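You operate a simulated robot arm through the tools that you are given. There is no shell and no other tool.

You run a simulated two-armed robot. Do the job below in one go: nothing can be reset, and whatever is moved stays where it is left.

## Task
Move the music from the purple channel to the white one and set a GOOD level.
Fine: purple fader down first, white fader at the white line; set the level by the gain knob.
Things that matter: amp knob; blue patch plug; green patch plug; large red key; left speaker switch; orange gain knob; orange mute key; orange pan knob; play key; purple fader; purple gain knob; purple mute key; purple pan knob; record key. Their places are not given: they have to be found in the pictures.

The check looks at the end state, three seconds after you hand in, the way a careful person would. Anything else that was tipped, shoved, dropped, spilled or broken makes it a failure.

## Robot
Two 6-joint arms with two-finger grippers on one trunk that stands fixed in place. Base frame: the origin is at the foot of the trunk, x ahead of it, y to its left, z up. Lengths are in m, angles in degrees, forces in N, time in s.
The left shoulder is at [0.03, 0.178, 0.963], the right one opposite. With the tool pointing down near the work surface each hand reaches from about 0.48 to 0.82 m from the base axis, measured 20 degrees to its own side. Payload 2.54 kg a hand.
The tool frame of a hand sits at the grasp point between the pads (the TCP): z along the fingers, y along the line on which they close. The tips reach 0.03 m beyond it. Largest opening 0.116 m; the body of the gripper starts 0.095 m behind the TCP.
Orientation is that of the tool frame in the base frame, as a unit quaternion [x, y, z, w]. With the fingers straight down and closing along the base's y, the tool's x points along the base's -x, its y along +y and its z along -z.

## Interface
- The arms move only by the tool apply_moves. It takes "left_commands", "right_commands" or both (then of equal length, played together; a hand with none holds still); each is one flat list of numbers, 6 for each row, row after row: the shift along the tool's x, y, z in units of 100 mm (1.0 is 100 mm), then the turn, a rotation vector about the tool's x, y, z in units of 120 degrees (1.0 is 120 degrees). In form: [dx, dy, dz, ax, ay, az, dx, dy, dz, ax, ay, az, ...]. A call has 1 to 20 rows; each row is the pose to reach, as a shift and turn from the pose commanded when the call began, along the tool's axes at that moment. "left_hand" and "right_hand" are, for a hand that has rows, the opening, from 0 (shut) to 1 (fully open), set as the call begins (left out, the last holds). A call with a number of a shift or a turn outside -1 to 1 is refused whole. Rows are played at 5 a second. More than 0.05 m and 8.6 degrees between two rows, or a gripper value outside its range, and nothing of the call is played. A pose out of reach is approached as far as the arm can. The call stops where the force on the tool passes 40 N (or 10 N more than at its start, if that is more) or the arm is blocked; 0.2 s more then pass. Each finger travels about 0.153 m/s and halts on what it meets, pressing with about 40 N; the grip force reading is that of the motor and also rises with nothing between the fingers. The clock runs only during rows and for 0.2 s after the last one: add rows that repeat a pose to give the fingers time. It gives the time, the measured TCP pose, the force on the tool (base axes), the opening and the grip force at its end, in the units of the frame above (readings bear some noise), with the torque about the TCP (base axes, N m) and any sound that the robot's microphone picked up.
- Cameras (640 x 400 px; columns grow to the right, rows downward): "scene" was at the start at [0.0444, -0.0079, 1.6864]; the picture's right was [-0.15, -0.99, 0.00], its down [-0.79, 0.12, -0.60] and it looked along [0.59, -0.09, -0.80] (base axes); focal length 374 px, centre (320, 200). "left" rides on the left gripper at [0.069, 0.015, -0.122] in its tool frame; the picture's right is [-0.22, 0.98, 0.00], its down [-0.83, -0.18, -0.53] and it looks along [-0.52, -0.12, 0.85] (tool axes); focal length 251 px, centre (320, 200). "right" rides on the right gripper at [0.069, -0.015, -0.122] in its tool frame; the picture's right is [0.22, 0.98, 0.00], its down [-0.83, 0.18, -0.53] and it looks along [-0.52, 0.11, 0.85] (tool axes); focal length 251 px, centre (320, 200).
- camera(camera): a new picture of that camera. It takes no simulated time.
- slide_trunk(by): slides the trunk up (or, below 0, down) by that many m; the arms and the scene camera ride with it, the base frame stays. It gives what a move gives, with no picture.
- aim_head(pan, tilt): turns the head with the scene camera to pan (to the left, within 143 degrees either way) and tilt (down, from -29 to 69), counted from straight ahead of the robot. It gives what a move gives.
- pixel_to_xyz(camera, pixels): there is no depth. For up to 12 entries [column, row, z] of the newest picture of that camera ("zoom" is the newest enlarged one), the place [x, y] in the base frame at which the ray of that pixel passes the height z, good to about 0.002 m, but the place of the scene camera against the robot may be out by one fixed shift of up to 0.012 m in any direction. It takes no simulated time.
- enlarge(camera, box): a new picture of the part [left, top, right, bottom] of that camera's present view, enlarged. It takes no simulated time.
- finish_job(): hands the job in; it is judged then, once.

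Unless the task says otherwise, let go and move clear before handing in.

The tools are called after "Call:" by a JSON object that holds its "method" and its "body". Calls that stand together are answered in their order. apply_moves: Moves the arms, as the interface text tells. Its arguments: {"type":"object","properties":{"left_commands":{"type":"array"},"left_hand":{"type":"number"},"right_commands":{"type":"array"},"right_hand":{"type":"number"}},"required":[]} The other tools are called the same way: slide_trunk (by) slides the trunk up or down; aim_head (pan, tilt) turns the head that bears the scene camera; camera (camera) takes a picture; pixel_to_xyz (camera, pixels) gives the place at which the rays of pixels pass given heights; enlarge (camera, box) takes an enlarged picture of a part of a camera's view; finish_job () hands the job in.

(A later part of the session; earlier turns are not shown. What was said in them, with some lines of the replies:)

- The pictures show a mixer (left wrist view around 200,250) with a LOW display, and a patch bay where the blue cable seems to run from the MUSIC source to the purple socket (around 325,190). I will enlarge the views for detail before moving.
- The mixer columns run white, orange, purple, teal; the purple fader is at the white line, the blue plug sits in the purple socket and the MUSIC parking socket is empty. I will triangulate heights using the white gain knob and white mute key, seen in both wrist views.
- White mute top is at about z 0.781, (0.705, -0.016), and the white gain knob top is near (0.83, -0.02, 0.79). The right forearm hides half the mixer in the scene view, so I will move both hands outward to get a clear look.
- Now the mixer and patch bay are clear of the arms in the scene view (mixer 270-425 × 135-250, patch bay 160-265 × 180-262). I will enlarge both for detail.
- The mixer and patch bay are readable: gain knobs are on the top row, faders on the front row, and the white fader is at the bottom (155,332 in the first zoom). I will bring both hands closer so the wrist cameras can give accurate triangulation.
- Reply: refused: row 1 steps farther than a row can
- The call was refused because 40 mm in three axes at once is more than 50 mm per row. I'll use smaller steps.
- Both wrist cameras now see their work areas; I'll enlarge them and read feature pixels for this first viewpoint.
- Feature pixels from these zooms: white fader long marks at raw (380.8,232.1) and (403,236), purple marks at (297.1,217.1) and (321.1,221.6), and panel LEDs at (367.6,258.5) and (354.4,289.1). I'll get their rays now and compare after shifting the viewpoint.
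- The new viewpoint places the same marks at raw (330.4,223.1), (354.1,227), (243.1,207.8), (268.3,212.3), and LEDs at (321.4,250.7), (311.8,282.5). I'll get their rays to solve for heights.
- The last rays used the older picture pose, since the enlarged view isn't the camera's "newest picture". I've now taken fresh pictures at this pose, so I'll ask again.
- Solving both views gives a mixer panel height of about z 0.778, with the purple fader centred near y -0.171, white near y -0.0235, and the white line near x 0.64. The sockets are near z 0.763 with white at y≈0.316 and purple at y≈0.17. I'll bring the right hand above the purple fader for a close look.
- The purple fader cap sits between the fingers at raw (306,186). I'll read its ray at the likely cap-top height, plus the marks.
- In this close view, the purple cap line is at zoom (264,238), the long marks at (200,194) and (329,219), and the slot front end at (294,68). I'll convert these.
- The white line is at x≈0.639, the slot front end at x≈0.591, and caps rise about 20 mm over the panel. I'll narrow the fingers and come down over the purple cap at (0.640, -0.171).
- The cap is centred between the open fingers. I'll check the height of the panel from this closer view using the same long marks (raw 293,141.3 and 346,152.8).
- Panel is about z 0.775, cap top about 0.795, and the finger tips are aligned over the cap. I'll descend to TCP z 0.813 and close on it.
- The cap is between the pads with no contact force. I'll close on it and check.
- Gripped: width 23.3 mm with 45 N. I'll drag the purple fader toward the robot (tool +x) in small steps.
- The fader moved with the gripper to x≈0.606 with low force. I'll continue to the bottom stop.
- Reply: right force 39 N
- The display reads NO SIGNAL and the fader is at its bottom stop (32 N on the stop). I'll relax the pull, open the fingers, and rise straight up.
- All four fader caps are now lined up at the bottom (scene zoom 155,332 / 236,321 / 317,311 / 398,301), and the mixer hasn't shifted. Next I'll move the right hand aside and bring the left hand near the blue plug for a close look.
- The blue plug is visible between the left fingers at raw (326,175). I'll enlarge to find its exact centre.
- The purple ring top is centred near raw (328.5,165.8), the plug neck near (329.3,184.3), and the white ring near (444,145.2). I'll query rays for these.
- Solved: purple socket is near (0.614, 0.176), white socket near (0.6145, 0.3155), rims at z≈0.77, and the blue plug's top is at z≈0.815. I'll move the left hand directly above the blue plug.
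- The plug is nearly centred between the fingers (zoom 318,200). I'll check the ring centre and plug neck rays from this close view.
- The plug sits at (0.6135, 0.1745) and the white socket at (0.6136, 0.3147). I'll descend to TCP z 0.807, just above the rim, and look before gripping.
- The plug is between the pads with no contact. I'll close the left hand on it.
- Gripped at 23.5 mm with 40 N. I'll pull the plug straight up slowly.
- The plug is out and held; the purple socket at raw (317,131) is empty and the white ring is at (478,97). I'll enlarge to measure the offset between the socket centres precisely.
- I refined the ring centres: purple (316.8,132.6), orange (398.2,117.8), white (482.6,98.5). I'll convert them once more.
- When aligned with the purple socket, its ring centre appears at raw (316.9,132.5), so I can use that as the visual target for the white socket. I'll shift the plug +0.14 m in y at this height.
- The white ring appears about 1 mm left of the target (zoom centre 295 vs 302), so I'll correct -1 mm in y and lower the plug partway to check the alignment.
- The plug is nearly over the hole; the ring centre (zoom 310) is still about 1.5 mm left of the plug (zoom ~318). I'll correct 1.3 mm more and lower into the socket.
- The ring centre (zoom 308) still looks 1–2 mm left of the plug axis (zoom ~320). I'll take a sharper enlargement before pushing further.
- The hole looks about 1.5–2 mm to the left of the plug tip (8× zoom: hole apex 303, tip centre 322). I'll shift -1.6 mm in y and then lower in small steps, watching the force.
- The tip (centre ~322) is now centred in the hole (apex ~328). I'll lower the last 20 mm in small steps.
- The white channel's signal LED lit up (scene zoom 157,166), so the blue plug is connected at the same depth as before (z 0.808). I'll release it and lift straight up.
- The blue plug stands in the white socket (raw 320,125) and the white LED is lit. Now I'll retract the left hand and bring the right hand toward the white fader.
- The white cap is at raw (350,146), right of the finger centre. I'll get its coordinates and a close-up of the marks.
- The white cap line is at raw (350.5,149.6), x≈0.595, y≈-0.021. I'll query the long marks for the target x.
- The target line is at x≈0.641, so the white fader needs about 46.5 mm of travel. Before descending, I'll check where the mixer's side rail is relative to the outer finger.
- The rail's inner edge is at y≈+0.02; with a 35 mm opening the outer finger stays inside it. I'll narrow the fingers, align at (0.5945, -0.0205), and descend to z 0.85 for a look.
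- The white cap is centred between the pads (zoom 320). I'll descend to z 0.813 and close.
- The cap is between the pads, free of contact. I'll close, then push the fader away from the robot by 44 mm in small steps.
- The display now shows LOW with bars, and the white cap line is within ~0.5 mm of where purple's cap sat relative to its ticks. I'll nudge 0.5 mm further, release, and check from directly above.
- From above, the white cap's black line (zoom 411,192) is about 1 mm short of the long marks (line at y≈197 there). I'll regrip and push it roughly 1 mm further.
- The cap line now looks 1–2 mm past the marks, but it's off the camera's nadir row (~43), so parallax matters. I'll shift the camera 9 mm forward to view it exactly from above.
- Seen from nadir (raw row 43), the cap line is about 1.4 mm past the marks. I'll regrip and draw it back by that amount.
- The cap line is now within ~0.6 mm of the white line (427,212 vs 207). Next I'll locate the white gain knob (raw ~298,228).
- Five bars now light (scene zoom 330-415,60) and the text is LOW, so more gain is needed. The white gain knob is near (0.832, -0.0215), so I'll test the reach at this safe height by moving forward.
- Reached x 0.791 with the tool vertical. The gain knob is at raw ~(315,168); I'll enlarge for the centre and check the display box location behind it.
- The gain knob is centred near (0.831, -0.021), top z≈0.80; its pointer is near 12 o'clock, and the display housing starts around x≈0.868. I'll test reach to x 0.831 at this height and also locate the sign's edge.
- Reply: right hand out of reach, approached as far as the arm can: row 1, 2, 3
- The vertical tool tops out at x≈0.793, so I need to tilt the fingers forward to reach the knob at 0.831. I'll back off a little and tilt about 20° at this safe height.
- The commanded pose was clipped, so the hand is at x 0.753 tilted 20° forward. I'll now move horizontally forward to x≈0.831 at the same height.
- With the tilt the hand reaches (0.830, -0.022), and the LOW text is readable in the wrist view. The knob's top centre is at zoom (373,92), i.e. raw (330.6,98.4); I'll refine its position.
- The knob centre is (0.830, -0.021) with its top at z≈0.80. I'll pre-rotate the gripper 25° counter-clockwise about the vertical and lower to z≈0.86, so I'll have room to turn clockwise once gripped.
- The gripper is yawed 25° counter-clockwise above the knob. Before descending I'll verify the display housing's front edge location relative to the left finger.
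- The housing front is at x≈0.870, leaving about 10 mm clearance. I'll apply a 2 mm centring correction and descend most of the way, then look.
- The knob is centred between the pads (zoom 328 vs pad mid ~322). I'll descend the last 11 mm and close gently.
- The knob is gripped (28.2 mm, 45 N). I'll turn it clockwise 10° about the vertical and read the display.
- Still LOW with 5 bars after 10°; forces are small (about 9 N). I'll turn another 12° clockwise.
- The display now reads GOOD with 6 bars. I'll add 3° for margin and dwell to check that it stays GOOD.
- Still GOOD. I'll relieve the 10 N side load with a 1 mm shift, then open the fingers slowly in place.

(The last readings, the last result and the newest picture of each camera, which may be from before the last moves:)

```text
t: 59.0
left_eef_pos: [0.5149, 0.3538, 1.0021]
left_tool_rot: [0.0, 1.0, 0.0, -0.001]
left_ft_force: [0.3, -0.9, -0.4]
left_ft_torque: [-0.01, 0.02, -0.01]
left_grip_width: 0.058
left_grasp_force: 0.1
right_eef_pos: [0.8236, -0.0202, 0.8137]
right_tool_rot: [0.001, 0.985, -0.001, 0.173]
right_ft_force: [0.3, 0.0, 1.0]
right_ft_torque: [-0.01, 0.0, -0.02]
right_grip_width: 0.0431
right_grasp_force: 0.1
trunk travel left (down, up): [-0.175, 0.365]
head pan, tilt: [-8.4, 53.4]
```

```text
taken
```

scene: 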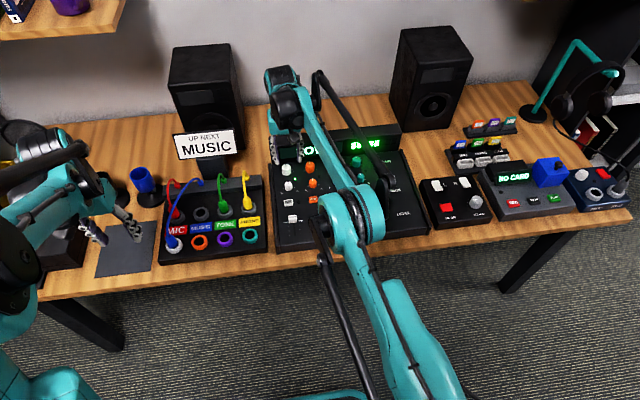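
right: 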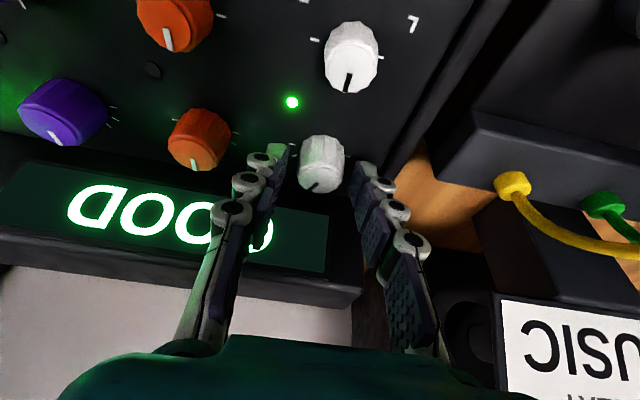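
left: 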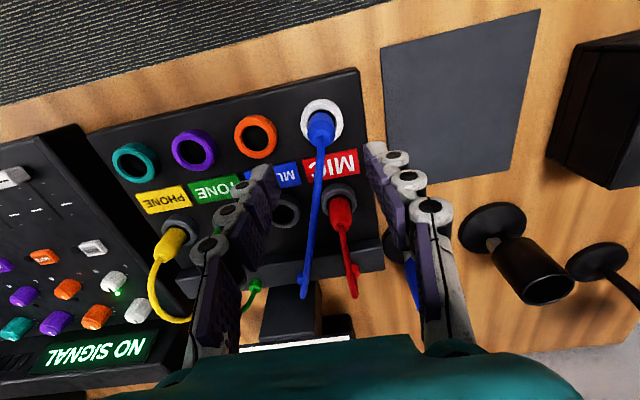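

GOOD holds after release. I'll rise straight up (vertical in base axes), then back away and check everything.

Call:
{"method": "apply_moves", "body": {"right_commands": [-0.068, 0, -0.188, 0, 0, 0, -0.171, 0, -0.47, 0, 0, 0, -0.274, 0, -0.752, 0, 0, 0, -0.274, 0, -0.752, 0, 0, 0]}}

Call:
{"method": "apply_moves", "body": {"right_commands": [0.3, 0, -0.12, 0, 0, 0, 0.6, -0.05, -0.25, 0, 0, 0, 0.9, -0.2, -0.37, 0, 0, 0, 1.0, -0.6, -0.4, 0, 0, 0, 1.0, -1.0, -0.4, 0, 0, 0, 1.0, -1.0, -0.4, 0, 0, 0]}}

Call:
{"method": "camera", "body": {"camera": "scene"}}

Call:
{"method": "camera", "body": {"camera": "right"}}

```text
t: 60.0
left_eef_pos: [0.5151, 0.3536, 1.0019]
left_tool_rot: [0.001, 1.0, 0.0, 0.0]
left_ft_force: [0.2, 0.1, -0.5]
left_ft_torque: [-0.05, 0.01, -0.06]
left_grip_width: 0.058
left_grasp_force: 0.1
right_eef_pos: [0.8244, -0.0222, 0.8939]
right_tool_rot: [0.0, 0.985, 0.0, 0.174]
right_ft_force: [-0.8, 0.9, -0.3]
right_ft_torque: [0.0, 0.01, -0.01]
right_grip_width: 0.0429
right_grasp_force: 0.0
trunk travel left (down, up): [-0.175, 0.365]
head pan, tilt: [-8.4, 53.4]
```

```text
t: 61.4
left_eef_pos: [0.516, 0.3527, 1.0016]
left_tool_rot: [0.0, 1.0, -0.001, 0.0]
left_ft_force: [0.0, 0.2, -0.2]
left_ft_torque: [-0.04, -0.03, -0.01]
left_grip_width: 0.058
left_grasp_force: 0.1
right_eef_pos: [0.7154, -0.1192, 0.8981]
right_tool_rot: [0.0, 0.985, -0.002, 0.175]
right_ft_force: [0.0, 0.3, -0.6]
right_ft_torque: [-0.02, -0.03, -0.01]
right_grip_width: 0.0431
right_grasp_force: 0.0
trunk travel left (down, up): [-0.175, 0.365]
head pan, tilt: [-8.4, 53.4]
```

```text
taken
```

scene: 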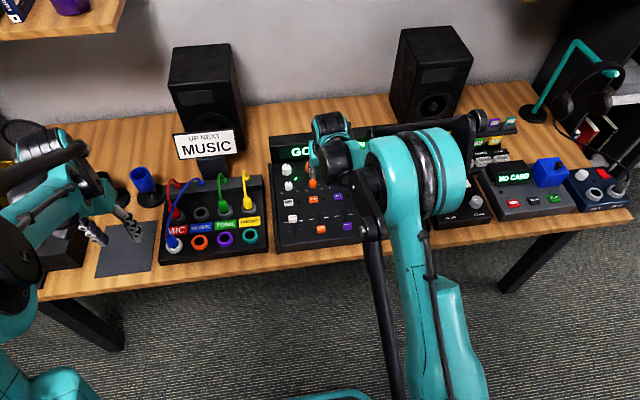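

```text
taken
```

right: 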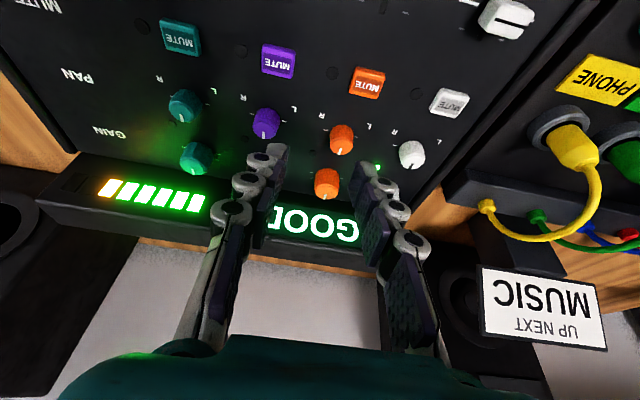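

GOOD with 6 bars is showing. I'll retreat the right hand further up and back, undo the tilt, and then inspect the whole table.

Call:
{"method": "apply_moves", "body": {"right_commands": [0.18, 0, -0.22, 0, 0, 0, 0.36, -0.1, -0.45, 0, 0, 0, 0.55, -0.2, -0.68, 0, 0, 0, 0.735, -0.3, -0.906, 0, 0.05, 0, 0.735, -0.4, -0.906, 0, 0.11, 0, 0.735, -0.4, -0.906, 0, 0.167, 0, 0.735, -0.4, -0.906, 0, 0.167, 0]}}

Call:
{"method": "apply_moves", "body": {"right_commands": [0.3, -0.3, -0.1, 0, 0, 0, 0.6, -0.6, -0.2, 0, 0, 0, 0.9, -0.8, -0.3, 0, 0, 0, 1.0, -1.0, -0.4, 0, 0, 0, 1.0, -1.0, -0.4, 0, 0, 0]}}

Call:
{"method": "camera", "body": {"camera": "scene"}}

Call:
{"method": "enlarge", "body": {"camera": "scene", "box": [260, 125, 436, 255]}}

Call:
{"method": "enlarge", "body": {"camera": "scene", "box": [120, 120, 290, 270]}}

```text
t: 63.0
left_eef_pos: [0.5153, 0.3529, 1.0021]
left_tool_rot: [0.001, 1.0, 0.001, 0.0]
left_ft_force: [0.2, -0.9, -0.6]
left_ft_torque: [0.02, -0.02, 0.01]
left_grip_width: 0.058
left_grasp_force: 0.1
right_eef_pos: [0.6158, -0.1598, 0.9573]
right_tool_rot: [0.001, 1.0, 0.0, 0.0]
right_ft_force: [0.0, 0.9, -0.5]
right_ft_torque: [-0.02, -0.01, 0.01]
right_grip_width: 0.0428
right_grasp_force: 0.0
trunk travel left (down, up): [-0.175, 0.365]
head pan, tilt: [-8.4, 53.4]
```

```text
t: 64.2
left_eef_pos: [0.5149, 0.3541, 1.0017]
left_tool_rot: [0.0, 1.0, 0.0, 0.001]
left_ft_force: [0.0, -0.5, -0.2]
left_ft_torque: [-0.02, -0.02, 0.02]
left_grip_width: 0.058
left_grasp_force: 0.0
right_eef_pos: [0.5138, -0.258, 0.9996]
right_tool_rot: [0.0, 1.0, -0.001, 0.0]
right_ft_force: [-0.2, -0.1, 0.7]
right_ft_torque: [-0.04, 0.01, -0.01]
right_grip_width: 0.0429
right_grasp_force: 0.0
trunk travel left (down, up): [-0.175, 0.365]
head pan, tilt: [-8.4, 53.4]
```

```text
taken
```

scene: 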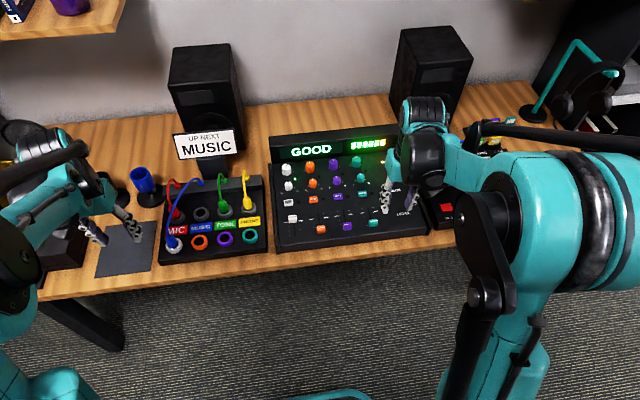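

```text
3.08 times, centred on (348, 190) of scene
```

zoom: 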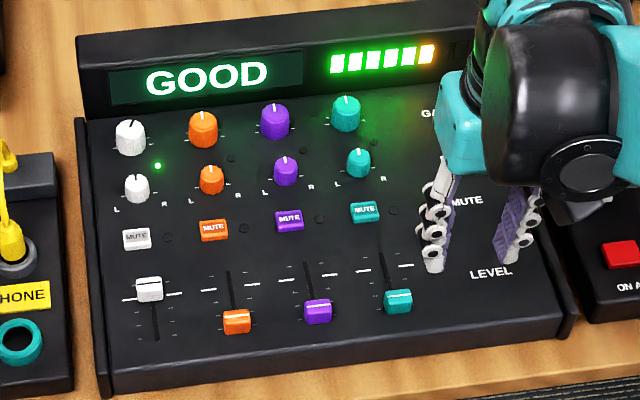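

```text
2.67 times, centred on (205, 195) of scene
```

zoom: 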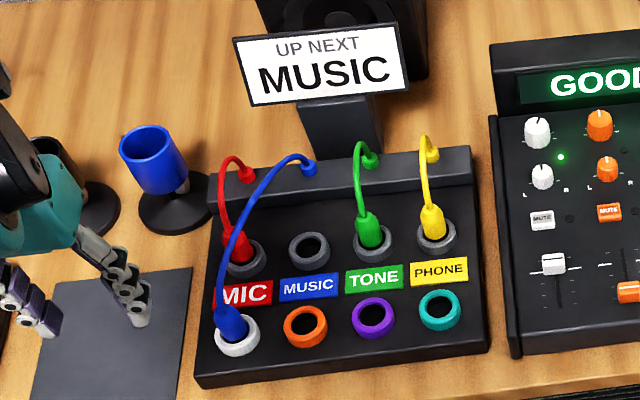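

The mixer reads GOOD with 6 bars and the white LED lit. The white fader is on the line, the purple fader is down, and the blue plug is in the white socket. Nothing else looks disturbed and both hands are clear, so I'm handing in.

Call:
{"method": "finish_job", "body": {}}

```text
The job is handed in.
```

The music now runs through the white channel, and the mixer display reads GOOD with six bars lit. The job is handed in.

- **Purple channel:** I pulled its fader all the way down first, and the display went to NO SIGNAL before I touched the plug.
- **Patch:** the blue plug is out of the purple socket and in the white one. The white channel's signal light is on.
- **White fader:** its cap line sits within about 0.6 mm of the white line, checked from directly above. It took three tries to get it there.
- **Level:** I turned the white gain knob about 25° clockwise. The display changed from LOW to GOOD and stayed there after I let go.

Nothing else looked moved in the final pictures, and both hands are open and clear. I didn't look for the upper limit of GOOD, so I don't know how much room is left above the current setting.
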